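You operate a simulated robot arm through the tools that you are given. There is no shell and no other tool.

You run a simulated robot arm. Do the job below in one go: nothing can be reset, and whatever is moved stays where it is left.

TASK
Run the black bolt's nut back up and park the bolt on the magnet tray.
Fine: direction switch to UP; holder switch on HOLD for the run, back to FREE once it stops; at most two presses of the start button; magnet switch, torque dial and the other bolts end as they began.

It is judged by the outcome, as a careful person would: the job done as asked, and still so three seconds after it is handed in. It fails if anything else is knocked over, pushed out of place, dropped, spilled or broken.

THE ROBOT
A 6-joint arm with a two-finger parallel gripper, fixed in place. Base frame: the origin is at the foot of the arm, x ahead of it, y to its left, z up; the work surface is at about z = 86. Lengths are in cm, angles in degrees, forces in N, time in s.
With the tool pointing down near the work surface it reaches from about 26 to 68 cm from the base axis. Its first joint turns from -66.0 to 66.0 degrees. Payload 2.9 kg.
The TCP is the grasp point between the finger pads, 3 cm short of the fingertips. In the tool frame z runs along the fingers and y along their closing line. The gripper opens to 11 cm. The fingers are 2 cm wide and 1 cm thick; the gripper's body (4.8 by 11.2 cm) begins 5.5 cm behind the TCP.
Orientation is told as [roll, pitch, yaw] about the base's x, y, z axes, in that order, counted from this pose: with the fingers straight down and closing along the base's y, the tool's x points along the base's -x, its y along +y and its z along -z.

THE INTERFACE
- The arm moves only by the tool drive_tool. Its argument "commands" is a list of rows, each a list of 3 entries, a list of its own where there are three numbers: the closure in counts, from 0 (fully open) to 255 (shut), then the shift along the tool's x, y, z in mm, then the turn, a rotation vector about the tool's x, y, z in degrees. In form: [[hand, [x, y, z], [wx, wy, wz]], ...]. A call has 1 to 20 rows; each row is the pose to reach, as a shift and turn from the pose commanded when the call began, along the tool's axes at that moment. Rows are played at 5 a second. More than 5 cm and 8.6 degrees between two rows, or a gripper value outside its range, and nothing of the call is played. A pose out of reach is approached as far as the arm can. The call stops where the force on the tool passes 40 N (or 10 N more than at its start, if that is more) or the arm is blocked; 0.2 s more then pass. Each finger travels about 10.8 cm/s and halts on what it meets, pressing with about 25 N; the grip force reading is that of the motor and also rises with nothing between the fingers. The clock runs only during rows and for 0.2 s after the last one: add rows that repeat a pose to give the fingers time. The reply holds the time, the measured pose of the TCP, the force on the tool along the base axes, the opening and the grip force, in the units named above and with some noise, with the torque about the TCP (base axes, N m) and any sound that the robot's microphone picked up, and new pictures: "views" is both (left out), scene, wrist or none.
- Cameras (640 x 400 px; columns grow to the right, rows downward): "scene" is fixed at [7.21, 42.56, 140.71]; the picture's right is [-0.82, -0.58, 0.00], its down [-0.20, 0.28, -0.94] and it looks along [0.54, -0.77, -0.35] (base axes); focal length 346 px, centre (320, 200). "wrist" rides on the gripper at [7.2, 1.7, -10.3] in the tool frame; the picture's right is [-0.23, 0.97, 0.00], its down [-0.76, -0.18, -0.62] and it looks along [-0.61, -0.14, 0.78] (tool axes); focal length 222 px, centre (320, 200). There is no depth. A picture from a camera that has moved, and an enlarged one, comes with that camera's place and axes in the base frame and with its lens.
- close_up(camera, box): a new picture of the part [left, top, right, bottom] of that camera's present view, enlarged. The clock stands still meanwhile.
- close_job(): hands the job in; it is judged then, once.

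Nothing tells you positions but the pictures and the camera data. Unless the task says otherwise, let go and move clear before handing in.

The tools are called after "Request:" by a JSON object that holds its "op" and its "data". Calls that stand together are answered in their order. drive_tool: Moves the arm, as the interface text tells. Its arguments: {"type":"object","properties":{"commands":{"type":"array","items":{"type":"array"}},"views":{"type":"string","enum":["both","scene","wrist","none"]}},"required":["commands"]} The other tools are called the same way: close_up (camera, box) takes an enlarged picture of a part of a camera's view; close_job () hands the job in.

At the start:

```text
t: 0.0
tcp_pos: [32.16, -18.15, 124.97]
ee_rot: [0.0, 0.0, 0.0]
force: [-0.8, -0.2, 0.3]
wrist_torque: [-0.01, 0.01, 0.01]
width: 11.0
grasp_force: 0.0
```

scene: 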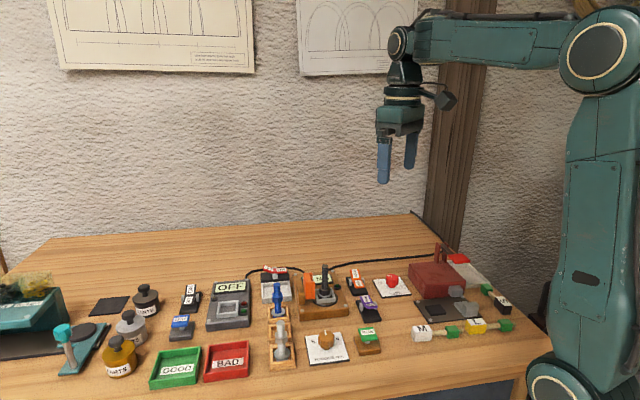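
wrist: 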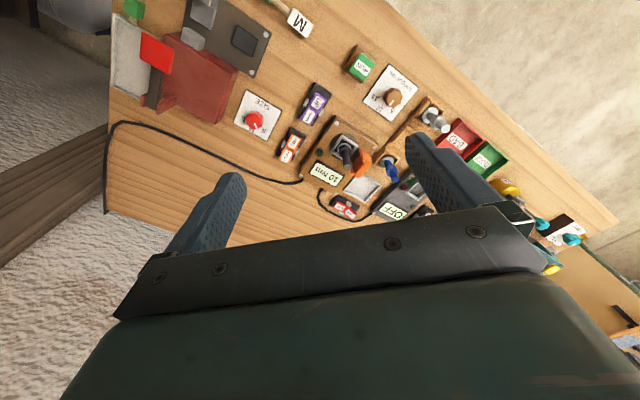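

I see a bench with a nut-runner station, several switches, trays and bolts. First I will take enlarged pictures to identify everything.

Request:
{"op": "close_up", "data": {"camera": "scene", "box": [240, 250, 400, 380]}}

Request:
{"op": "close_up", "data": {"camera": "scene", "box": [380, 230, 540, 350]}}

Request:
{"op": "close_up", "data": {"camera": "scene", "box": [140, 260, 300, 390]}}

Request:
{"op": "close_up", "data": {"camera": "wrist", "box": [230, 50, 430, 230]}}

Request:
{"op": "close_up", "data": {"camera": "wrist", "box": [100, 0, 320, 140]}}

Request:
{"op": "close_up", "data": {"camera": "scene", "box": [0, 250, 160, 390]}}

```text
3.08 times, centred on (320, 315) of scene
camera zoom: at [7.21, 42.56, 140.71], right [-0.82, -0.58, 0.0], down [-0.2, 0.28, -0.94], along [0.54, -0.77, -0.35], focal length 1064 px, centre (320, -154)
```

zoom: 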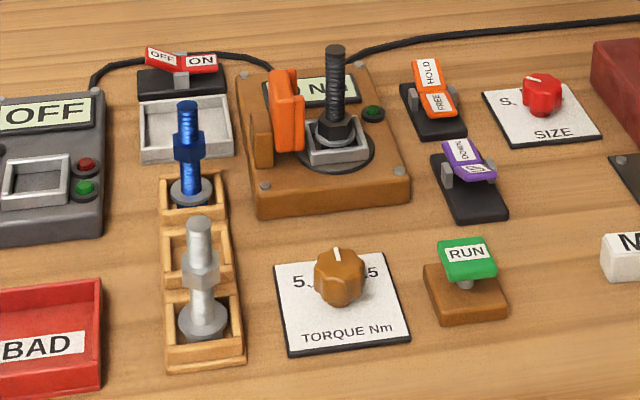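

```text
3.33 times, centred on (460, 290) of scene
camera zoom: at [7.21, 42.56, 140.71], right [-0.82, -0.58, 0.0], down [-0.2, 0.28, -0.94], along [0.54, -0.77, -0.35], focal length 1153 px, centre (-147, -100)
```

zoom: 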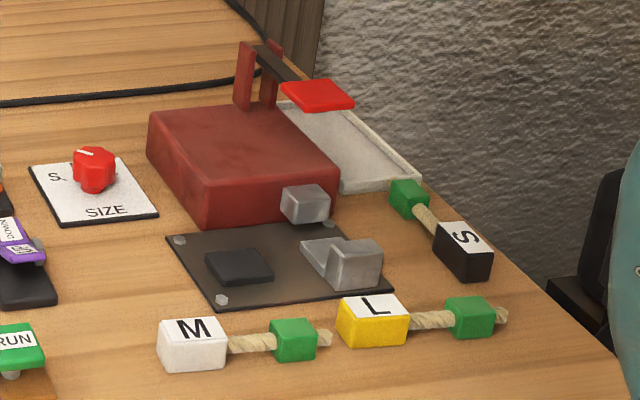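

```text
3.08 times, centred on (220, 325) of scene
camera zoom: at [7.21, 42.56, 140.71], right [-0.82, -0.58, 0.0], down [-0.2, 0.28, -0.94], along [0.54, -0.77, -0.35], focal length 1064 px, centre (628, -185)
```

zoom: 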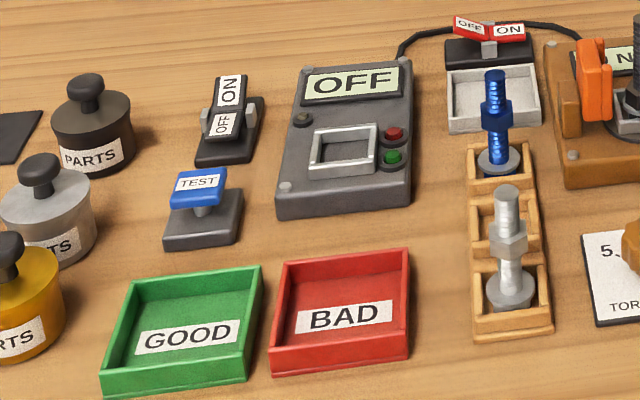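

```text
2.22 times, centred on (330, 140) of wrist
camera zoom: at [24.97, -16.53, 135.36], right [0.23, 0.97, 0.0], down [0.76, -0.18, 0.62], along [0.61, -0.14, -0.78], focal length 494 px, centre (298, 333)
```

zoom: 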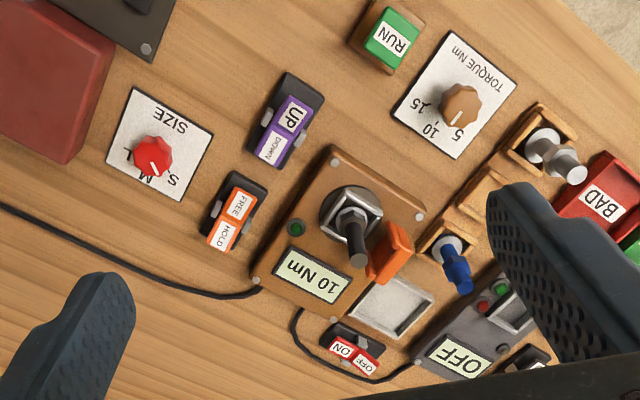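

```text
2.86 times, centred on (210, 70) of wrist
camera zoom: at [24.97, -16.53, 135.36], right [0.23, 0.97, 0.0], down [0.76, -0.18, 0.62], along [0.61, -0.14, -0.78], focal length 635 px, centre (634, 571)
```

zoom: 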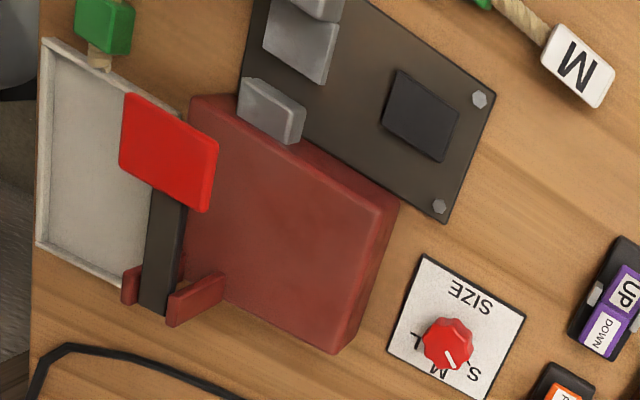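

```text
2.86 times, centred on (80, 320) of scene
camera zoom: at [7.21, 42.56, 140.71], right [-0.82, -0.58, 0.0], down [-0.2, 0.28, -0.94], along [0.54, -0.77, -0.35], focal length 988 px, centre (1006, -143)
```

zoom: 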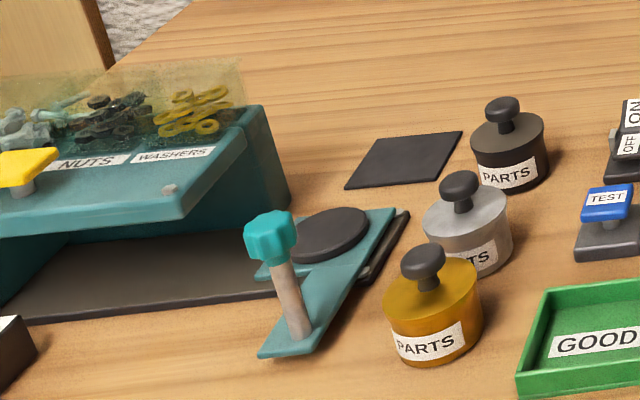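

The station with the black bolt is near (47,-16), with the purple direction switch near (37,-20), the orange holder switch near (45,-28), RUN near (32.6,-10.5) and the grey tray near (61,-13). I'll move down for a closer look with the wrist camera.

Request:
{"op": "drive_tool", "data": {"commands": [[0, [0, 0, 45], [0, 0, 0]], [0, [0, 0, 90], [0, 0, 0]], [0, [0, 0, 135], [0, 0, 0]], [0, [-10, 0, 170], [0, 0, 0]], [0, [-10, 0, 170], [0, 0, 0]]]}}

```text
t: 1.2
tcp_pos: [33.13, -18.13, 107.77]
ee_rot: [-0.1, -0.1, 0.1]
force: [-0.3, -0.2, -1.0]
wrist_torque: [-0.02, -0.02, 0.05]
width: 11.0
grasp_force: 0.0
camera wrist: at [25.96, -16.5, 118.25], right [0.23, 0.97, 0.0], down [0.76, -0.18, 0.62], along [0.61, -0.14, -0.78], focal length 222 px, centre (320, 200)
```

scene: 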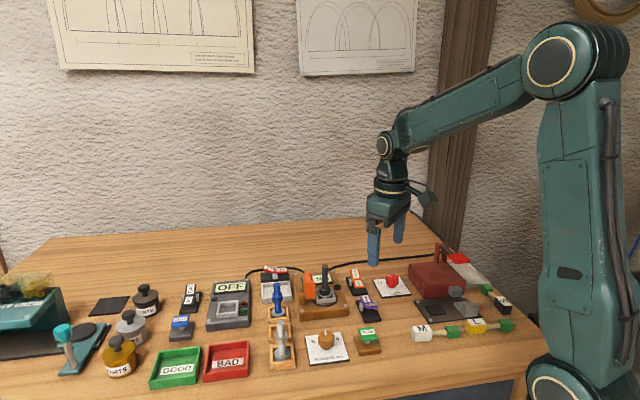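
wrist: 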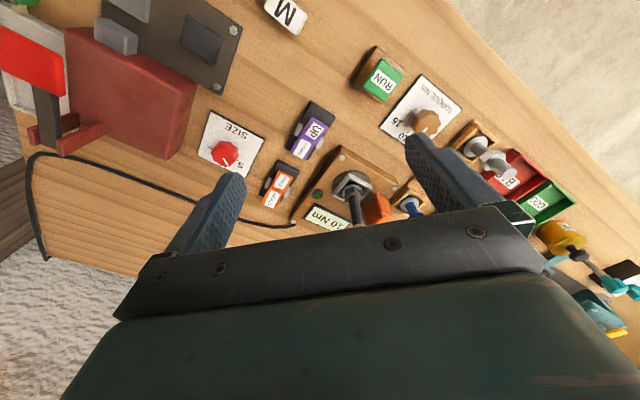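

Request:
{"op": "close_up", "data": {"camera": "wrist", "box": [250, 90, 410, 240]}}

Request:
{"op": "close_up", "data": {"camera": "wrist", "box": [340, 40, 500, 160]}}

Request:
{"op": "close_up", "data": {"camera": "scene", "box": [255, 255, 335, 305]}}

Request:
{"op": "close_up", "data": {"camera": "scene", "box": [320, 260, 400, 310]}}

```text
2.67 times, centred on (330, 165) of wrist
camera zoom: at [25.96, -16.5, 118.25], right [0.23, 0.97, 0.0], down [0.76, -0.18, 0.62], along [0.61, -0.14, -0.78], focal length 592 px, centre (293, 293)
```

zoom: 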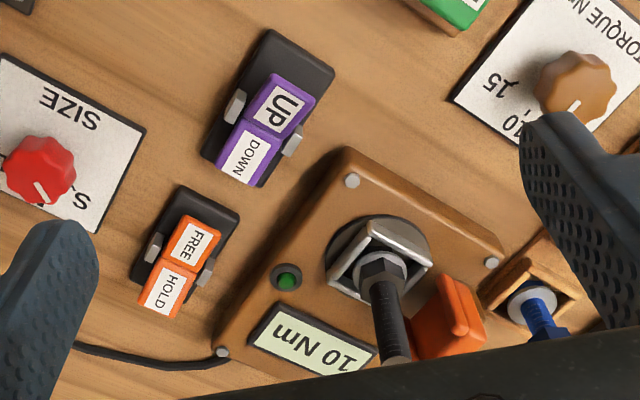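

```text
3.33 times, centred on (420, 100) of wrist
camera zoom: at [25.96, -16.5, 118.25], right [0.23, 0.97, 0.0], down [0.76, -0.18, 0.62], along [0.61, -0.14, -0.78], focal length 740 px, centre (-13, 533)
```

zoom: 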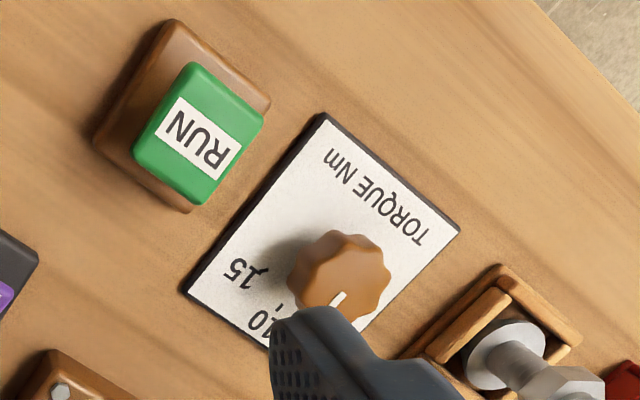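

```text
8.00 times, centred on (295, 280) of scene
camera zoom: at [7.21, 42.56, 140.71], right [-0.82, -0.58, 0.0], down [-0.2, 0.28, -0.94], along [0.54, -0.77, -0.35], focal length 2768 px, centre (520, -440)
```

zoom: 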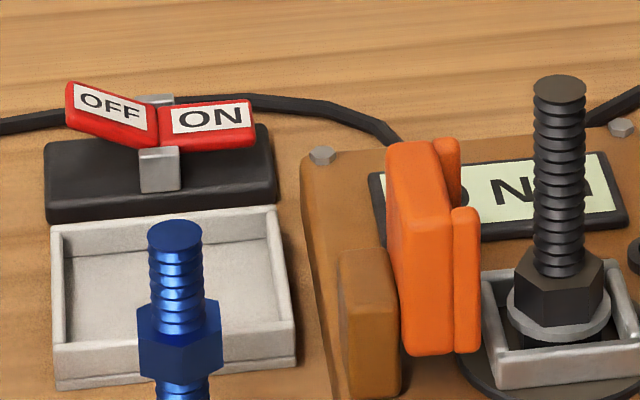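

```text
8.00 times, centred on (360, 285) of scene
camera zoom: at [7.21, 42.56, 140.71], right [-0.82, -0.58, 0.0], down [-0.2, 0.28, -0.94], along [0.54, -0.77, -0.35], focal length 2768 px, centre (0, -480)
```

zoom: 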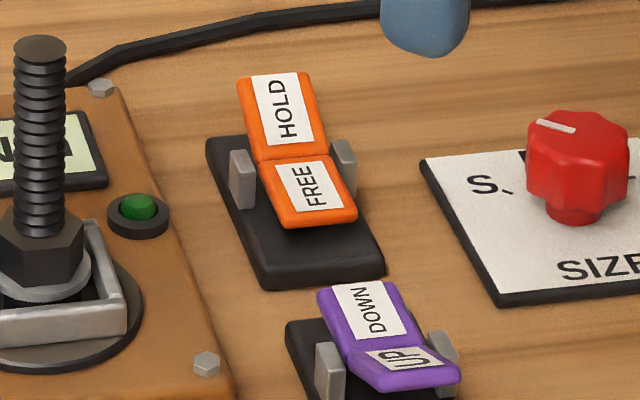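

The magnet switch reads ON, the holder FREE and the direction DOWN (each pressed side lies flat). I'll close the fingers and hover over the raised UP plate, which I put at about (36.3,-19.4).

Request:
{"op": "drive_tool", "data": {"commands": [[255, [-10, -5, 40], [0, 0, 0]], [255, [-20, -10, 80], [0, 0, 0]], [255, [-30, -12, 115], [0, 0, 0]], [255, [-30, -12, 130], [0, 0, 0]], [255, [-30, -12, 130], [0, 0, 0]]]}}

```text
t: 2.4
tcp_pos: [36.16, -19.12, 94.82]
ee_rot: [0.0, 0.0, 0.0]
force: [-0.9, -0.1, -0.2]
wrist_torque: [0.01, 0.01, -0.01]
width: 0.0
grasp_force: 25.2
camera wrist: at [29.09, -17.45, 105.24], right [0.23, 0.97, 0.0], down [0.76, -0.18, 0.62], along [0.61, -0.14, -0.78], focal length 222 px, centre (320, 200)
```

scene: 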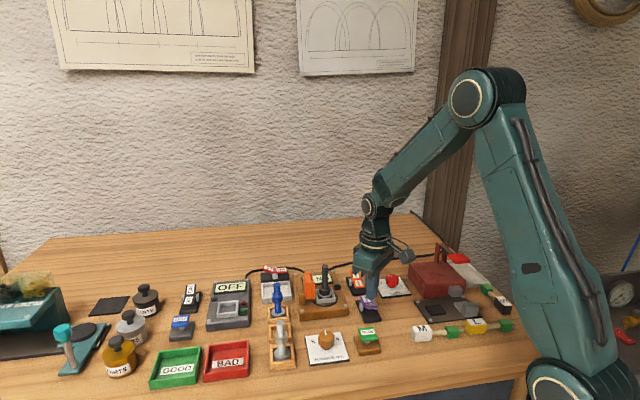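
wrist: 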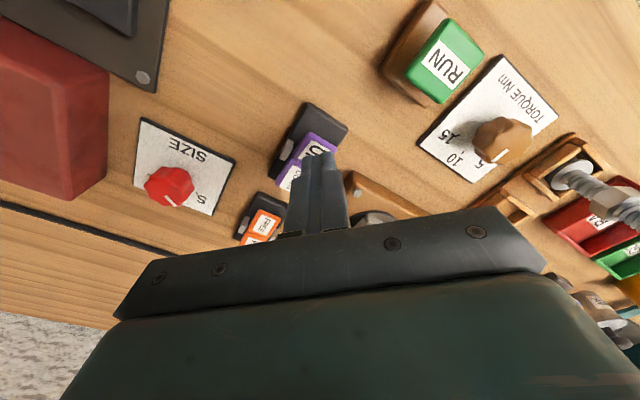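

Request:
{"op": "close_up", "data": {"camera": "scene", "box": [330, 260, 410, 330]}}

Request:
{"op": "close_up", "data": {"camera": "wrist", "box": [230, 90, 390, 240]}}

```text
5.71 times, centred on (370, 295) of scene
camera zoom: at [7.21, 42.56, 140.71], right [-0.82, -0.58, 0.0], down [-0.2, 0.28, -0.94], along [0.54, -0.77, -0.35], focal length 1977 px, centre (34, -343)
```

zoom: 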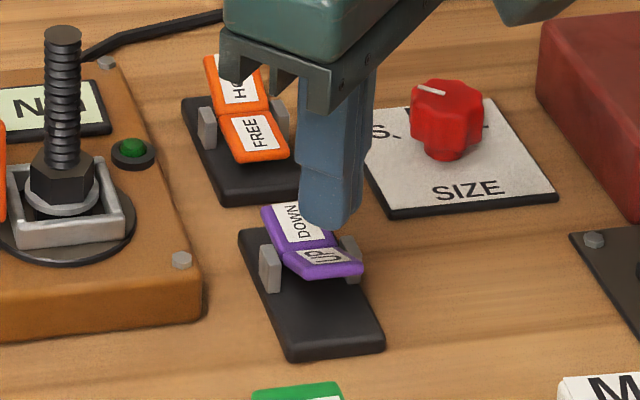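

```text
2.67 times, centred on (310, 165) of wrist
camera zoom: at [29.09, -17.45, 105.24], right [0.23, 0.97, 0.0], down [0.76, -0.18, 0.62], along [0.61, -0.14, -0.78], focal length 592 px, centre (347, 293)
```

zoom: 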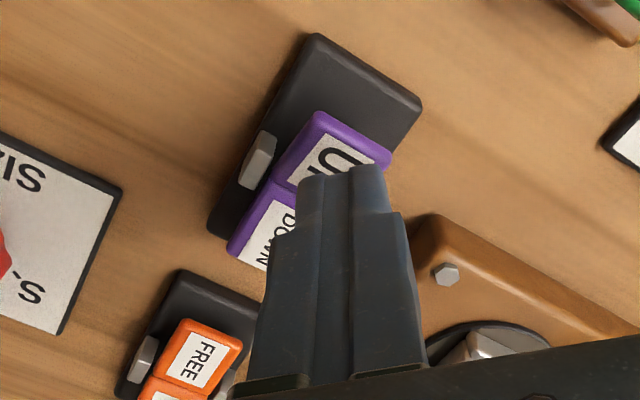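

The fingertips are right above the outer part of the UP plate, so I'll press straight down in small steps.

Request:
{"op": "drive_tool", "data": {"commands": [[255, [0, 0, 8], [0, 0, 0]], [255, [0, 0, 14], [0, 0, 0]], [255, [0, 0, 18], [0, 0, 0]], [255, [0, 0, 22], [0, 0, 0]], [255, [0, 0, 25], [0, 0, 0]], [255, [0, 0, 28], [0, 0, 0]], [255, [0, 0, 28], [0, 0, 0]]]}}

Request:
{"op": "close_up", "data": {"camera": "scene", "box": [330, 260, 410, 330]}}

```text
t: 4.0
tcp_pos: [36.12, -19.28, 92.22]
ee_rot: [0.0, 0.0, 0.1]
force: [0.3, 0.1, -0.1]
wrist_torque: [0.0, 0.02, -0.03]
width: 0.01
grasp_force: 25.1
camera wrist: at [28.96, -17.6, 102.65], right [0.23, 0.97, 0.0], down [0.76, -0.18, 0.62], along [0.61, -0.14, -0.78], focal length 222 px, centre (320, 200)
```

scene: 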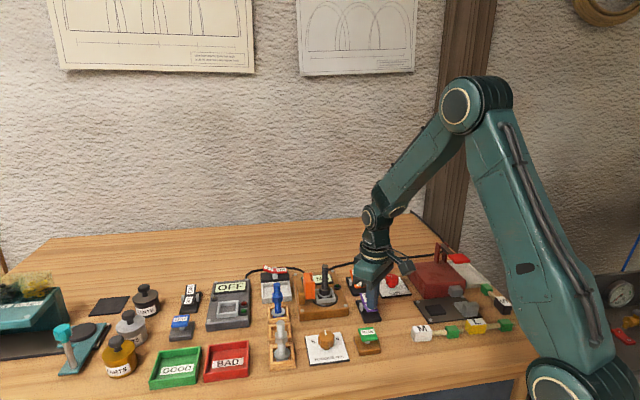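
wrist: 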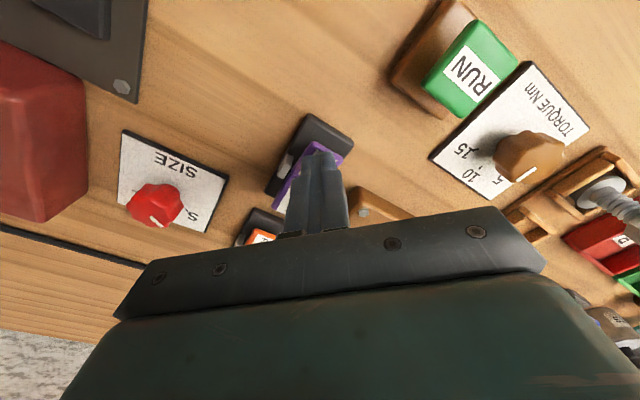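

```text
5.71 times, centred on (370, 295) of scene
camera zoom: at [7.21, 42.56, 140.71], right [-0.82, -0.58, 0.0], down [-0.2, 0.28, -0.94], along [0.54, -0.77, -0.35], focal length 1977 px, centre (34, -343)
```

zoom: 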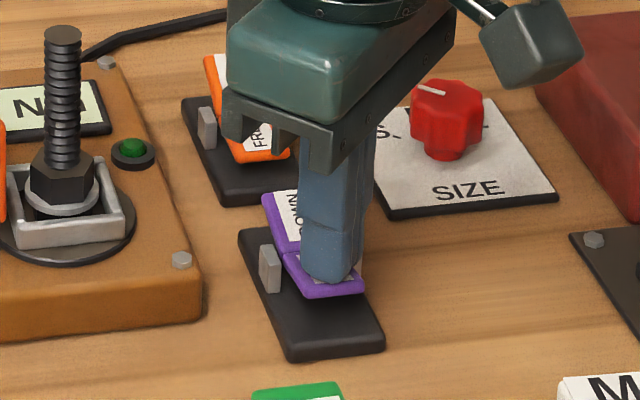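

It looks like the rocker tipped over; I'll rise and check it.

Request:
{"op": "drive_tool", "data": {"commands": [[255, [0, 0, -15], [0, 0, 0]], [255, [0, 0, -60], [0, 0, 0]], [255, [0, 0, -100], [0, 0, 0]], [255, [0, 0, -100], [0, 0, 0]]], "views": "wrist"}}

Request:
{"op": "close_up", "data": {"camera": "scene", "box": [330, 260, 410, 330]}}

Request:
{"op": "close_up", "data": {"camera": "wrist", "box": [230, 90, 390, 240]}}

```text
t: 5.0
tcp_pos: [36.12, -19.22, 102.29]
ee_rot: [0.0, 0.1, 0.0]
force: [0.1, 0.9, -0.4]
wrist_torque: [0.01, -0.01, 0.0]
width: 0.0
grasp_force: 24.6
camera wrist: at [28.96, -17.69, 112.8], right [0.23, 0.97, 0.0], down [0.76, -0.18, 0.62], along [0.61, -0.14, -0.78], focal length 222 px, centre (320, 200)
```

wrist: 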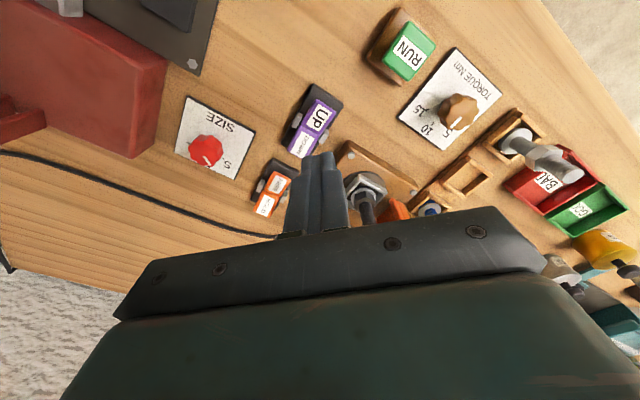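

```text
5.71 times, centred on (370, 295) of scene
camera zoom: at [7.21, 42.56, 140.71], right [-0.82, -0.58, 0.0], down [-0.2, 0.28, -0.94], along [0.54, -0.77, -0.35], focal length 1977 px, centre (34, -343)
```

zoom: 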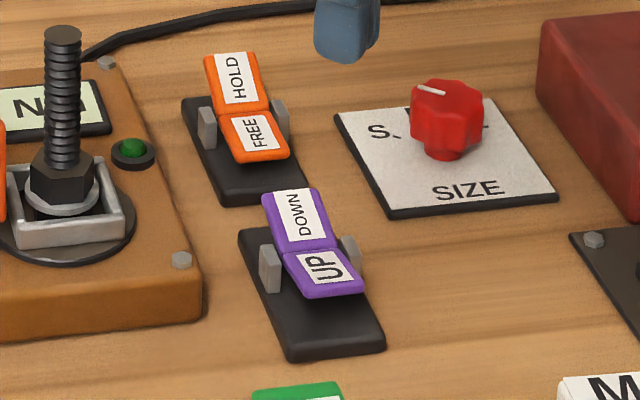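

```text
2.67 times, centred on (310, 165) of wrist
camera zoom: at [28.96, -17.69, 112.8], right [0.23, 0.97, 0.0], down [0.76, -0.18, 0.62], along [0.61, -0.14, -0.78], focal length 592 px, centre (347, 293)
```

zoom: 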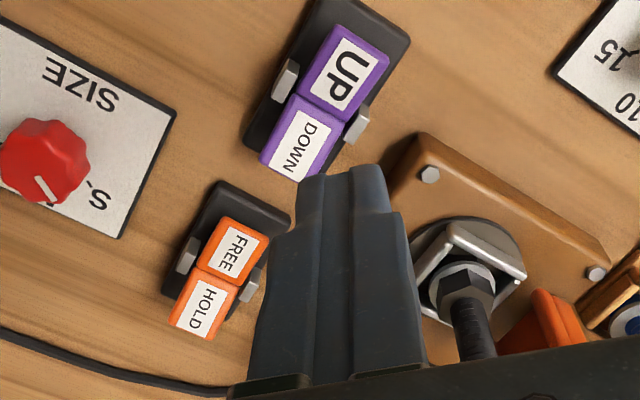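

UP is now set. Next I'll hover above the raised HOLD plate near (46.7,-29.7).

Request:
{"op": "drive_tool", "data": {"commands": [[255, [-30, -30, 0], [0, 0, 0]], [255, [-60, -60, 10], [0, 0, 0]], [255, [-90, -90, 30], [0, 0, 0]], [255, [-105, -105, 55], [0, 0, 0]], [255, [-105, -105, 70], [0, 0, 0]], [255, [-105, -105, 70], [0, 0, 0]]], "views": "wrist"}}

Request:
{"op": "close_up", "data": {"camera": "scene", "box": [320, 240, 400, 310]}}

Request:
{"op": "close_up", "data": {"camera": "wrist", "box": [230, 90, 390, 240]}}

```text
t: 6.4
tcp_pos: [46.68, -29.92, 95.08]
ee_rot: [0.0, -0.1, -0.1]
force: [-0.1, 0.4, 0.1]
wrist_torque: [-0.01, -0.05, -0.01]
width: 0.01
grasp_force: 24.9
camera wrist: at [39.5, -28.27, 105.61], right [0.23, 0.97, 0.0], down [0.76, -0.18, 0.62], along [0.61, -0.14, -0.78], focal length 222 px, centre (320, 200)
```

wrist: 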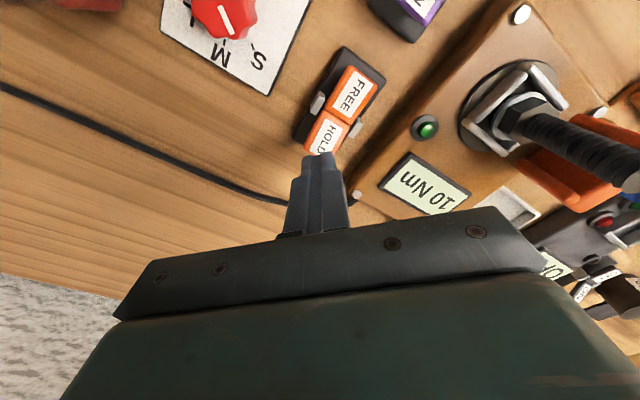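

```text
5.71 times, centred on (360, 275) of scene
camera zoom: at [7.22, 42.56, 140.71], right [-0.82, -0.58, 0.0], down [-0.2, 0.28, -0.94], along [0.54, -0.77, -0.35], focal length 1977 px, centre (91, -229)
```

zoom: 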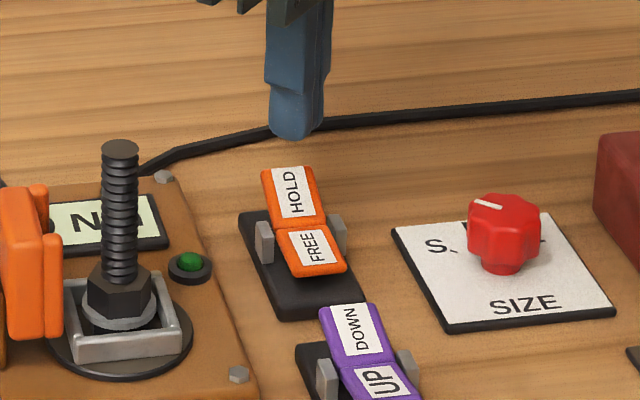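

```text
2.67 times, centred on (310, 165) of wrist
camera zoom: at [39.5, -28.27, 105.61], right [0.23, 0.97, 0.0], down [0.76, -0.18, 0.62], along [0.61, -0.14, -0.78], focal length 592 px, centre (347, 293)
```

zoom: 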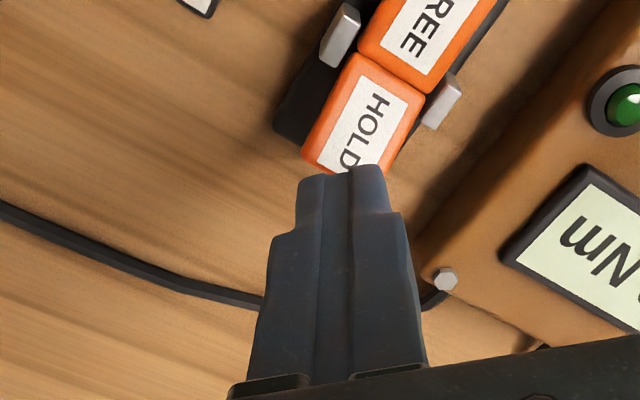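

The tips are just at the outer edge of HOLD. I'll shift 2.5 mm inward and press down as before.

Request:
{"op": "drive_tool", "data": {"commands": [[255, [2.5, 2.5, 8], [0, 0, 0]], [255, [2.5, 2.5, 15], [0, 0, 0]], [255, [2.5, 2.5, 19], [0, 0, 0]], [255, [2.5, 2.5, 23], [0, 0, 0]], [255, [2.5, 2.5, 26], [0, 0, 0]], [255, [2.5, 2.5, 29], [0, 0, 0]], [255, [2.5, 2.5, 29], [0, 0, 0]]], "views": "none"}}

Request:
{"op": "close_up", "data": {"camera": "scene", "box": [300, 240, 380, 310]}}

```text
t: 8.0
tcp_pos: [46.3, -29.5, 92.15]
ee_rot: [0.0, -0.1, 0.1]
force: [-0.9, 1.2, 0.3]
wrist_torque: [-0.01, -0.02, -0.03]
width: 0.0
grasp_force: 25.2
```

```text
5.71 times, centred on (340, 275) of scene
camera zoom: at [7.21, 42.56, 140.71], right [-0.82, -0.58, 0.0], down [-0.2, 0.28, -0.94], along [0.54, -0.77, -0.35], focal length 1977 px, centre (206, -229)
```

zoom: 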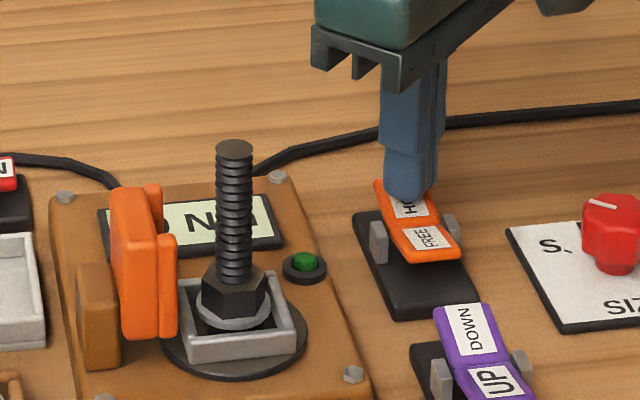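

The rocker has tipped to HOLD. I'll rise and look at what the holder does.

Request:
{"op": "drive_tool", "data": {"commands": [[255, [0, 0, -15], [0, 0, 0]], [255, [0, 0, -60], [0, 0, 0]], [255, [0, 0, -100], [0, 0, 0]], [255, [0, 0, -100], [0, 0, 0]]], "views": "none"}}

Request:
{"op": "close_up", "data": {"camera": "scene", "box": [290, 240, 390, 310]}}

Request:
{"op": "close_up", "data": {"camera": "wrist", "box": [230, 50, 470, 240]}}

```text
t: 9.0
tcp_pos: [46.55, -29.52, 102.07]
ee_rot: [0.0, 0.0, -0.1]
force: [-0.3, 0.5, 0.2]
wrist_torque: [-0.02, -0.02, 0.04]
width: 0.01
grasp_force: 25.1
```

```text
5.71 times, centred on (340, 275) of scene
camera zoom: at [7.21, 42.56, 140.71], right [-0.82, -0.58, 0.0], down [-0.2, 0.28, -0.94], along [0.54, -0.77, -0.35], focal length 1977 px, centre (206, -229)
```

zoom: 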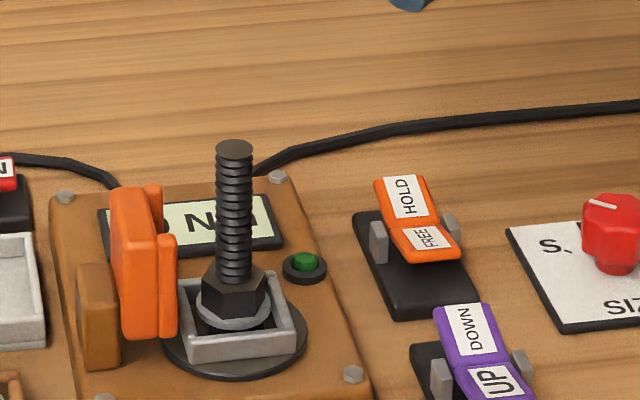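

```text
2.11 times, centred on (350, 145) of wrist
camera zoom: at [39.31, -27.86, 112.61], right [0.23, 0.97, 0.0], down [0.76, -0.18, 0.62], along [0.61, -0.14, -0.78], focal length 468 px, centre (257, 316)
```

zoom: 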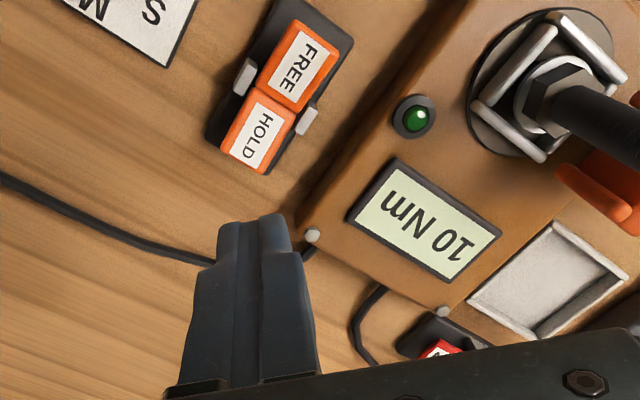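

HOLD is set and UP stays set. Next I go over the RUN button at about (32.6,-10.5).

Request:
{"op": "drive_tool", "data": {"commands": [[255, [23, 32, 0], [0, 0, 0]], [255, [46, 64, 0], [0, 0, 0]], [255, [70, 96, 0], [0, 0, 0]], [255, [93, 128, 0], [0, 0, 0]], [255, [116, 160, 0], [0, 0, 0]], [255, [138, 190, 0], [0, 0, 0]], [255, [138, 190, 35], [0, 0, 0]], [255, [138, 190, 65], [0, 0, 0]], [255, [138, 190, 65], [0, 0, 0]]], "views": "wrist"}}

Request:
{"op": "close_up", "data": {"camera": "scene", "box": [320, 280, 420, 360]}}

Request:
{"op": "close_up", "data": {"camera": "wrist", "box": [230, 90, 390, 240]}}

```text
t: 11.0
tcp_pos: [32.68, -10.74, 95.71]
ee_rot: [0.0, 0.0, -0.1]
force: [-0.5, 0.0, -0.2]
wrist_torque: [0.01, -0.02, 0.03]
width: 0.0
grasp_force: 24.7
camera wrist: at [25.45, -8.99, 106.23], right [0.23, 0.97, 0.0], down [0.76, -0.18, 0.62], along [0.61, -0.14, -0.78], focal length 222 px, centre (320, 200)
```

wrist: 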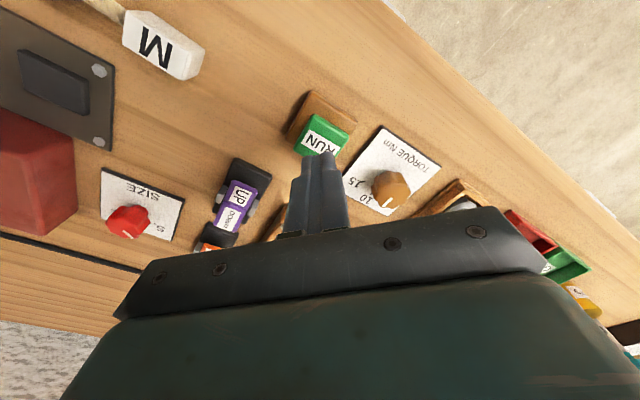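

```text
5.00 times, centred on (370, 320) of scene
camera zoom: at [7.21, 42.56, 140.71], right [-0.82, -0.58, 0.0], down [-0.2, 0.28, -0.94], along [0.54, -0.77, -0.35], focal length 1730 px, centre (70, -400)
```

zoom: 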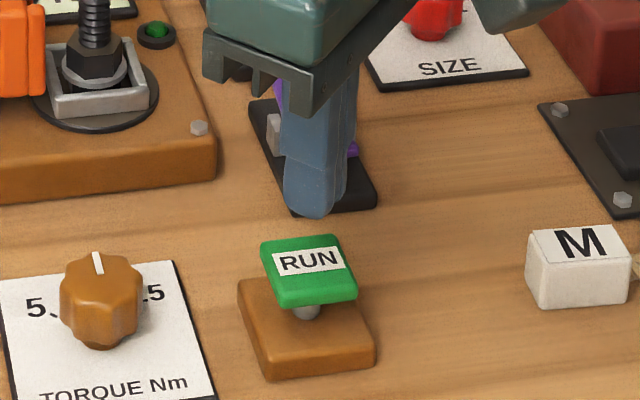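

```text
2.67 times, centred on (310, 165) of wrist
camera zoom: at [25.45, -8.99, 106.23], right [0.23, 0.97, 0.0], down [0.76, -0.18, 0.62], along [0.61, -0.14, -0.78], focal length 592 px, centre (347, 293)
```

zoom: 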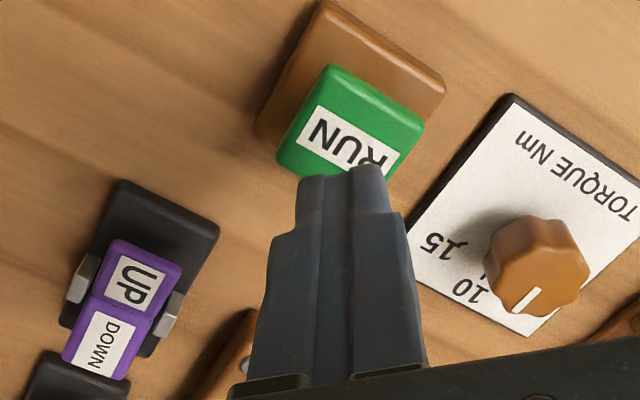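

The tips are about 5 mm beyond the centre of RUN; I'll correct that and press down gently.

Request:
{"op": "drive_tool", "data": {"commands": [[255, [5, 0, 15], [0, 0, 0]], [255, [5, 0, 22], [0, 0, 0]], [255, [5, 0, 25], [0, 0, 0]], [255, [5, 0, 28], [0, 0, 0]], [255, [5, 0, 31], [0, 0, 0]], [255, [5, 0, 33], [0, 0, 0]]], "views": "none"}}

Request:
{"op": "close_up", "data": {"camera": "scene", "box": [290, 260, 410, 360]}}

```text
t: 12.4
tcp_pos: [32.1, -10.57, 92.34]
ee_rot: [0.0, -0.1, 0.0]
force: [1.5, 0.5, 1.6]
wrist_torque: [0.0, -0.02, 0.02]
width: 0.02
grasp_force: 25.3
```

```text
4.00 times, centred on (350, 310) of scene
camera zoom: at [7.22, 42.56, 140.71], right [-0.82, -0.58, 0.0], down [-0.2, 0.28, -0.94], along [0.54, -0.77, -0.35], focal length 1384 px, centre (200, -240)
```

zoom: 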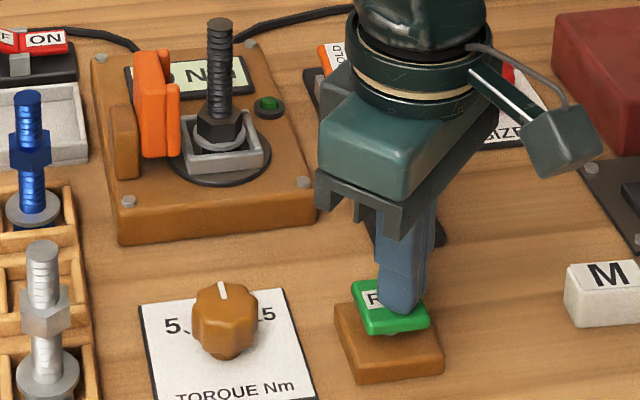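

The fingers are touching RUN but nothing has started; I'll continue a few millimetres deeper.

Request:
{"op": "drive_tool", "data": {"commands": [[255, [0, 0, 1.5], [0, 0, 0]], [255, [0, 0, 3], [0, 0, 0]], [255, [0, 0, 4], [0, 0, 0]]], "views": "none"}}

Request:
{"op": "close_up", "data": {"camera": "scene", "box": [290, 260, 410, 360]}}

```text
t: 13.2
tcp_pos: [32.04, -10.74, 91.99]
ee_rot: [0.0, 0.1, 0.0]
force: [-1.3, 0.4, 2.5]
wrist_torque: [-0.01, 0.05, 0.02]
width: 0.0
grasp_force: 24.6
heard: click
```

```text
4.00 times, centred on (350, 310) of scene
camera zoom: at [7.21, 42.56, 140.71], right [-0.82, -0.58, 0.0], down [-0.2, 0.28, -0.94], along [0.54, -0.77, -0.35], focal length 1384 px, centre (200, -240)
```

zoom: 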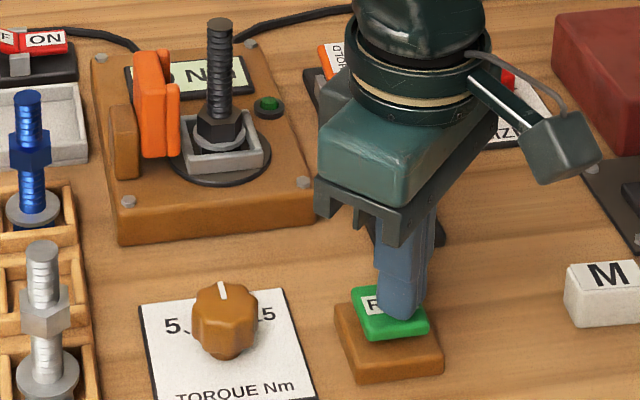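

A click was heard, so RUN counts as pressed once. I'll lift straight up off the button and watch the station.

Request:
{"op": "drive_tool", "data": {"commands": [[255, [0, 0, -15], [0, 0, 0]], [255, [0, 0, -50], [0, 0, 0]], [255, [0, 0, -90], [0, 0, 0]], [255, [0, 0, -90], [0, 0, 0]]], "views": "none"}}

Request:
{"op": "close_up", "data": {"camera": "scene", "box": [290, 250, 390, 320]}}

```text
t: 14.2
tcp_pos: [32.16, -10.72, 101.1]
ee_rot: [0.0, 0.0, 0.0]
force: [0.0, 0.2, -0.5]
wrist_torque: [0.0, -0.01, -0.04]
width: 0.01
grasp_force: 25.2
```

```text
5.71 times, centred on (340, 285) of scene
camera zoom: at [7.21, 42.56, 140.71], right [-0.82, -0.58, 0.0], down [-0.2, 0.28, -0.94], along [0.54, -0.77, -0.35], focal length 1977 px, centre (206, -286)
```

zoom: 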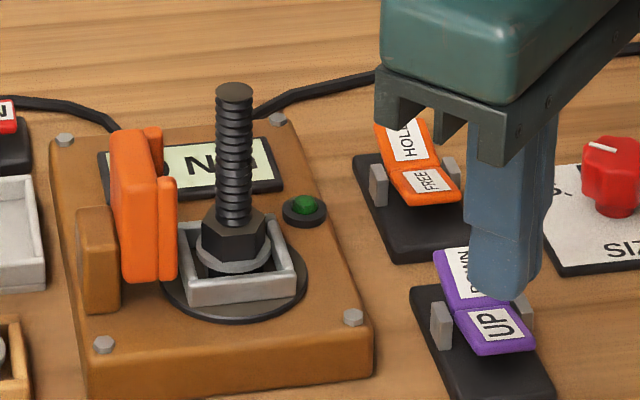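

No visible movement yet; I'll wait a little and look again before deciding anything.

Request:
{"op": "drive_tool", "data": {"commands": [[255, [0, 0, 0], [0, 0, 0]], [255, [0, 0, 0], [0, 0, 0]], [255, [0, 0, 0], [0, 0, 0]], [255, [0, 0, 0], [0, 0, 0]], [255, [0, 0, 0], [0, 0, 0]]], "views": "none"}}

Request:
{"op": "close_up", "data": {"camera": "scene", "box": [290, 250, 390, 320]}}

Request:
{"op": "close_up", "data": {"camera": "wrist", "box": [200, 20, 440, 240]}}

```text
t: 15.4
tcp_pos: [32.24, -10.81, 100.9]
ee_rot: [0.0, 0.0, 0.0]
force: [0.4, 0.2, -0.7]
wrist_torque: [-0.01, 0.03, 0.02]
width: 0.0
grasp_force: 24.4
```

```text
5.71 times, centred on (340, 285) of scene
camera zoom: at [7.21, 42.56, 140.71], right [-0.82, -0.58, 0.0], down [-0.2, 0.28, -0.94], along [0.54, -0.77, -0.35], focal length 1977 px, centre (206, -286)
```

zoom: 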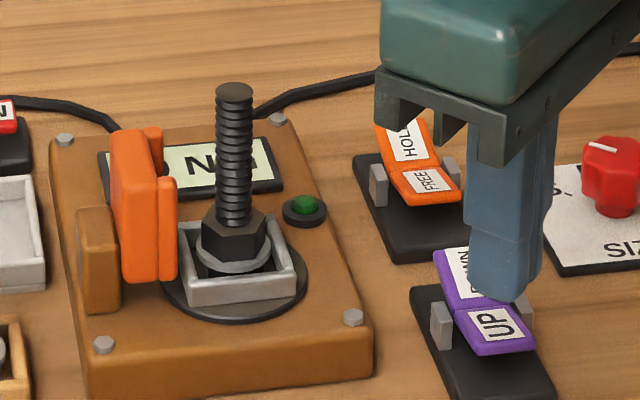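

```text
1.82 times, centred on (320, 130) of wrist
camera zoom: at [25.02, -9.07, 111.45], right [0.23, 0.97, 0.0], down [0.76, -0.18, 0.62], along [0.61, -0.14, -0.78], focal length 404 px, centre (320, 327)
```

zoom: 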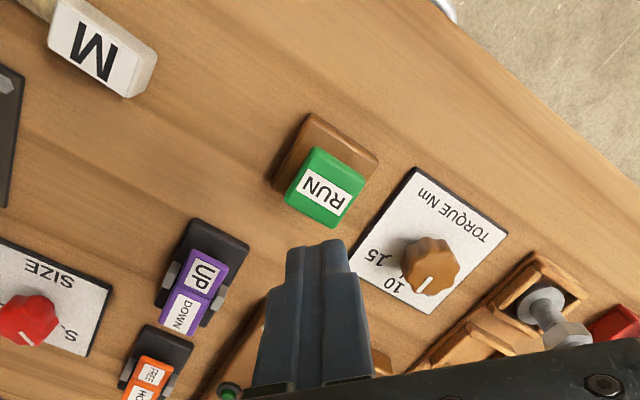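

Still no change. I'll enlarge the station more and wait further to compare.

Request:
{"op": "close_up", "data": {"camera": "scene", "box": [295, 260, 365, 310]}}

Request:
{"op": "drive_tool", "data": {"commands": [[255, [0, 0, 0], [0, 0, 0]], [255, [0, 0, 0], [0, 0, 0]], [255, [0, 0, 0], [0, 0, 0]], [255, [0, 0, 0], [0, 0, 0]], [255, [0, 0, 0], [0, 0, 0]], [255, [0, 0, 0], [0, 0, 0]], [255, [0, 0, 0], [0, 0, 0]], [255, [0, 0, 0], [0, 0, 0]], [255, [0, 0, 0], [0, 0, 0]], [255, [0, 0, 0], [0, 0, 0]]], "views": "scene"}}

Request:
{"op": "close_up", "data": {"camera": "scene", "box": [295, 260, 365, 310]}}

```text
8.00 times, centred on (330, 285) of scene
camera zoom: at [7.21, 42.56, 140.71], right [-0.82, -0.58, 0.0], down [-0.2, 0.28, -0.94], along [0.54, -0.77, -0.35], focal length 2768 px, centre (240, -480)
```

zoom: 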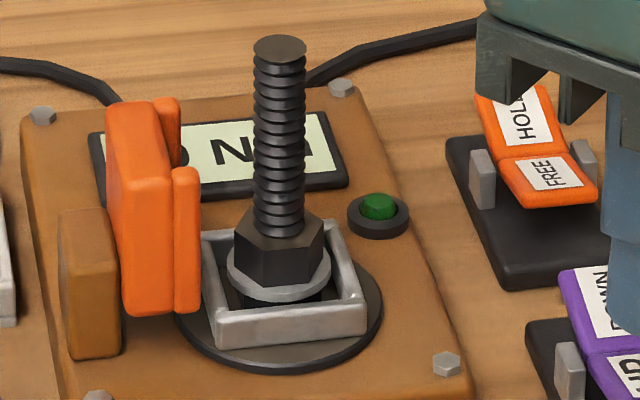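

```text
t: 17.6
tcp_pos: [32.21, -10.75, 101.0]
ee_rot: [0.0, 0.0, 0.0]
force: [-0.5, 0.2, -0.7]
wrist_torque: [-0.03, -0.01, 0.02]
width: 0.02
grasp_force: 24.9
```

scene: 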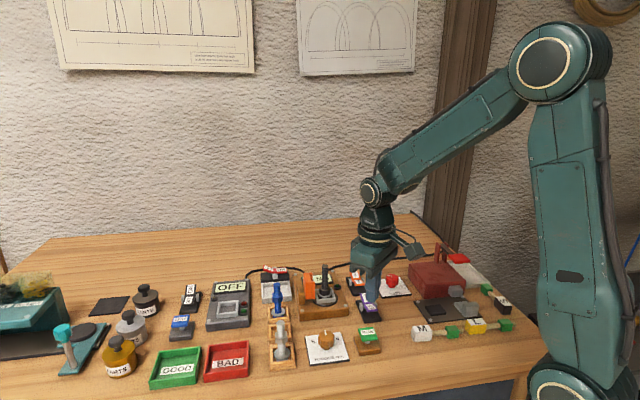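

```text
8.00 times, centred on (330, 285) of scene
camera zoom: at [7.21, 42.56, 140.71], right [-0.82, -0.58, 0.0], down [-0.2, 0.28, -0.94], along [0.54, -0.77, -0.35], focal length 2768 px, centre (240, -480)
```

zoom: 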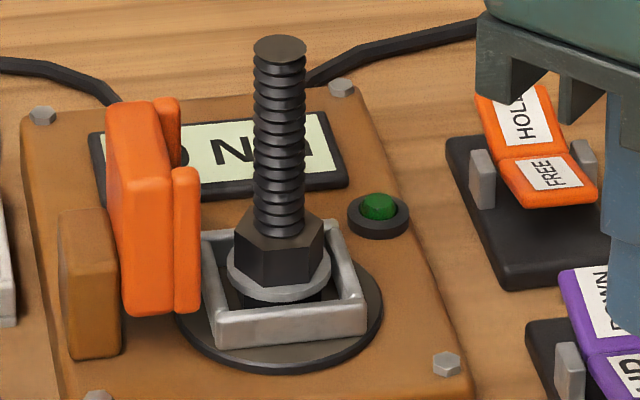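

The RUN press clicked but neither the nut nor the holder moved. Before pressing again I'll check the switch positions closely against the other rockers.

Request:
{"op": "close_up", "data": {"camera": "scene", "box": [335, 260, 385, 325]}}

Request:
{"op": "close_up", "data": {"camera": "scene", "box": [170, 270, 250, 340]}}

Request:
{"op": "close_up", "data": {"camera": "scene", "box": [300, 310, 390, 370]}}

Request:
{"op": "drive_tool", "data": {"commands": [[255, [20, -20, -40], [0, 0, 0]], [255, [30, -60, -80], [0, 0, 0]], [255, [30, -100, -100], [0, 0, 0]], [255, [30, -100, -100], [0, 0, 0]]], "views": "both"}}

Request:
{"op": "close_up", "data": {"camera": "wrist", "box": [270, 70, 430, 200]}}

```text
6.15 times, centred on (360, 292) of scene
camera zoom: at [7.21, 42.56, 140.71], right [-0.82, -0.58, 0.0], down [-0.2, 0.28, -0.94], along [0.54, -0.77, -0.35], focal length 2129 px, centre (74, -369)
```

zoom: 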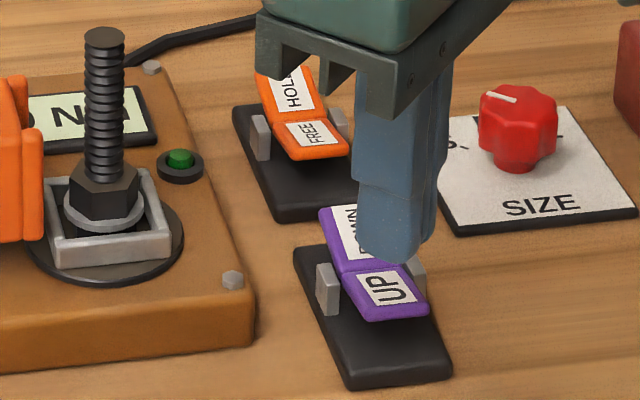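

```text
5.71 times, centred on (210, 305) of scene
camera zoom: at [7.21, 42.56, 140.71], right [-0.82, -0.58, 0.0], down [-0.2, 0.28, -0.94], along [0.54, -0.77, -0.35], focal length 1977 px, centre (949, -400)
```

zoom: 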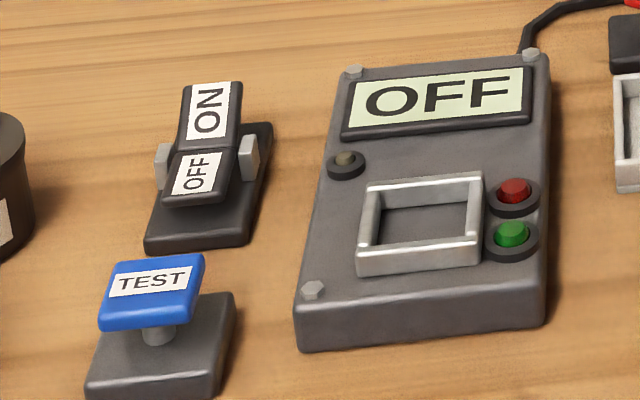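

```text
6.67 times, centred on (345, 340) of scene
camera zoom: at [7.21, 42.56, 140.71], right [-0.82, -0.58, 0.0], down [-0.2, 0.28, -0.94], along [0.54, -0.77, -0.35], focal length 2306 px, centre (153, -733)
```

zoom: 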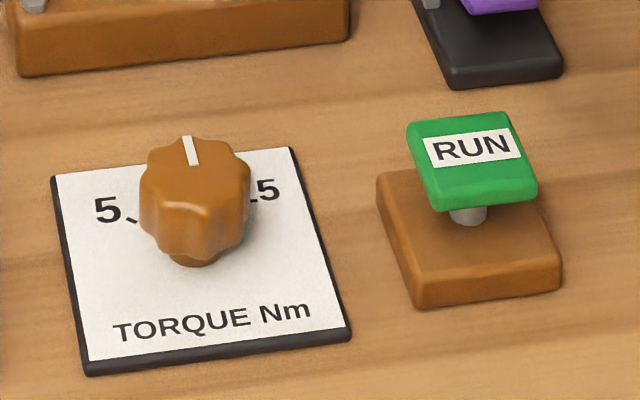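

```text
refused: row 2 steps farther than a row can; nothing moved
```

```text
3.08 times, centred on (350, 135) of wrist
camera zoom: at [25.02, -9.07, 111.45], right [0.23, 0.97, 0.0], down [0.76, -0.18, 0.62], along [0.61, -0.14, -0.78], focal length 684 px, centre (228, 400)
```

zoom: 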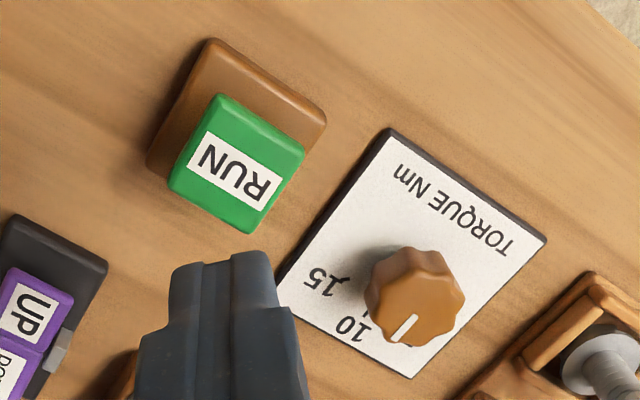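

Switch positions agree with the tester's rocker (flat side = selected), so UP and HOLD are set. I'll bring the wrist camera closer to the station to study the bolt, fork and lamp before using the second press.

Request:
{"op": "drive_tool", "data": {"commands": [[255, [0, 0, -40], [0, 0, 0]], [255, [-25, -28, -50], [0, 0, 0]], [255, [-50, -56, -50], [0, 0, 0]], [255, [-80, -84, -40], [0, 0, 0]], [255, [-108, -112, -30], [0, 0, 0]], [255, [-108, -112, -30], [0, 0, 0]]], "views": "both"}}

Request:
{"op": "close_up", "data": {"camera": "wrist", "box": [300, 70, 460, 200]}}

Request:
{"op": "close_up", "data": {"camera": "scene", "box": [295, 260, 385, 320]}}

```text
t: 19.0
tcp_pos: [42.77, -21.87, 104.23]
ee_rot: [0.0, 0.0, 0.0]
force: [0.3, 0.3, 0.3]
wrist_torque: [0.01, 0.02, -0.03]
width: 0.01
grasp_force: 24.8
camera wrist: at [35.59, -20.22, 114.68], right [0.23, 0.97, 0.0], down [0.76, -0.18, 0.62], along [0.61, -0.14, -0.78], focal length 222 px, centre (320, 200)
```

scene: 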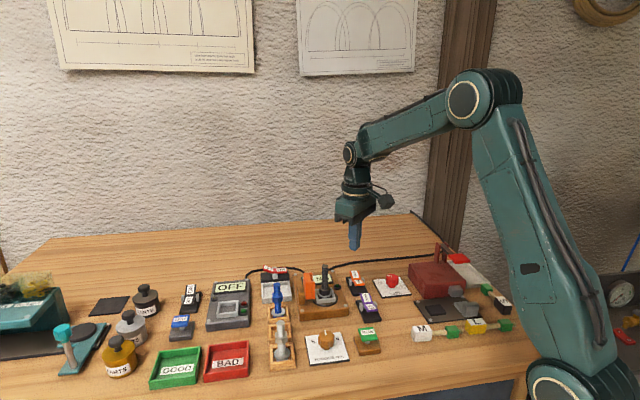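
wrist: 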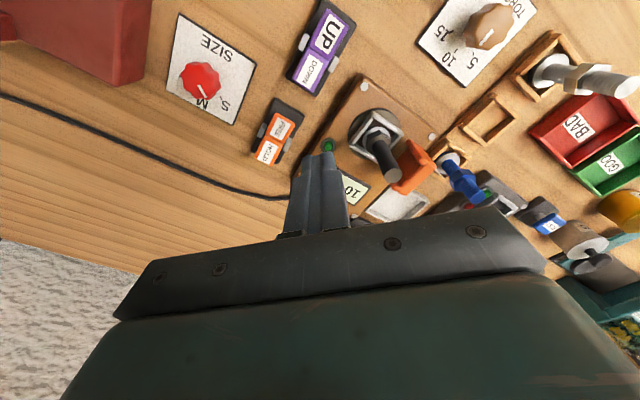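

```text
3.08 times, centred on (380, 135) of wrist
camera zoom: at [35.59, -20.22, 114.68], right [0.23, 0.97, 0.0], down [0.76, -0.18, 0.62], along [0.61, -0.14, -0.78], focal length 684 px, centre (135, 400)
```

zoom: 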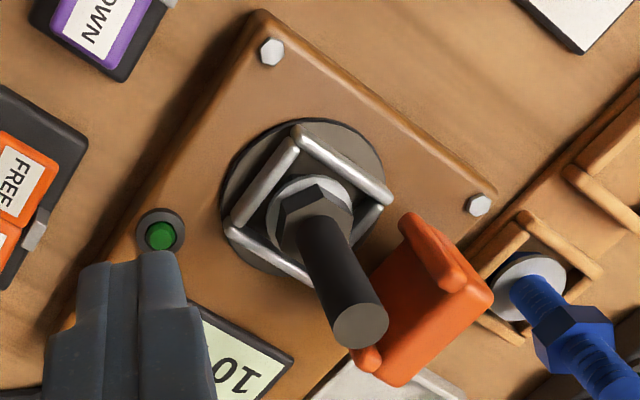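

```text
6.67 times, centred on (340, 290) of scene
camera zoom: at [7.22, 42.56, 140.72], right [-0.82, -0.58, 0.0], down [-0.2, 0.28, -0.94], along [0.54, -0.77, -0.35], focal length 2306 px, centre (187, -400)
```

zoom: 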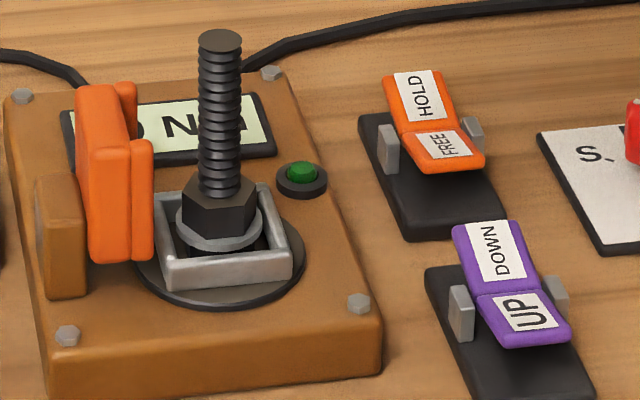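

The square driver frame may have turned slightly; I'll take the same enlargement as before and compare.

Request:
{"op": "close_up", "data": {"camera": "scene", "box": [295, 260, 365, 310]}}

Request:
{"op": "drive_tool", "data": {"commands": [[255, [0, 0, 0], [0, 0, 0]], [255, [0, 0, 0], [0, 0, 0]], [255, [0, 0, 0], [0, 0, 0]], [255, [0, 0, 0], [0, 0, 0]], [255, [0, 0, 0], [0, 0, 0]]], "views": "none"}}

Request:
{"op": "close_up", "data": {"camera": "scene", "box": [295, 260, 365, 310]}}

```text
8.00 times, centred on (330, 285) of scene
camera zoom: at [7.22, 42.56, 140.72], right [-0.82, -0.58, 0.0], down [-0.2, 0.28, -0.94], along [0.54, -0.77, -0.35], focal length 2768 px, centre (240, -480)
```

zoom: 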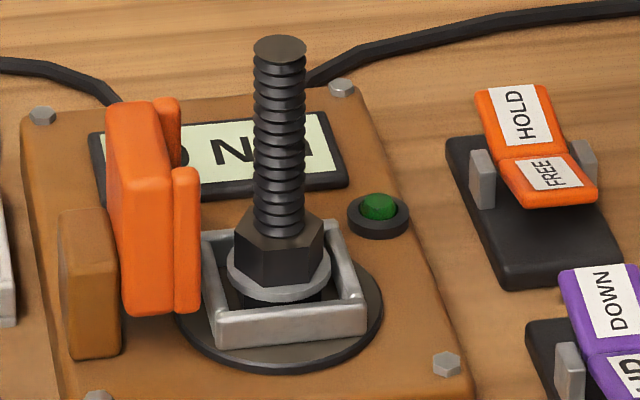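

```text
t: 20.2
tcp_pos: [42.81, -21.75, 104.21]
ee_rot: [0.0, -0.1, 0.0]
force: [-0.4, -0.1, 0.1]
wrist_torque: [0.02, 0.0, 0.02]
width: 0.0
grasp_force: 24.7
```

```text
8.00 times, centred on (330, 285) of scene
camera zoom: at [7.21, 42.56, 140.71], right [-0.82, -0.58, 0.0], down [-0.2, 0.28, -0.94], along [0.54, -0.77, -0.35], focal length 2768 px, centre (240, -480)
```

zoom: 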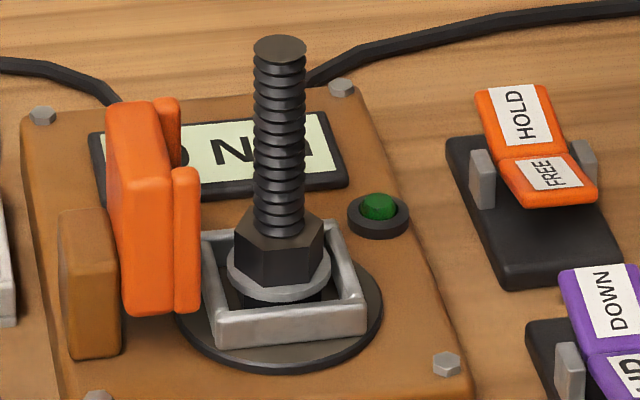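

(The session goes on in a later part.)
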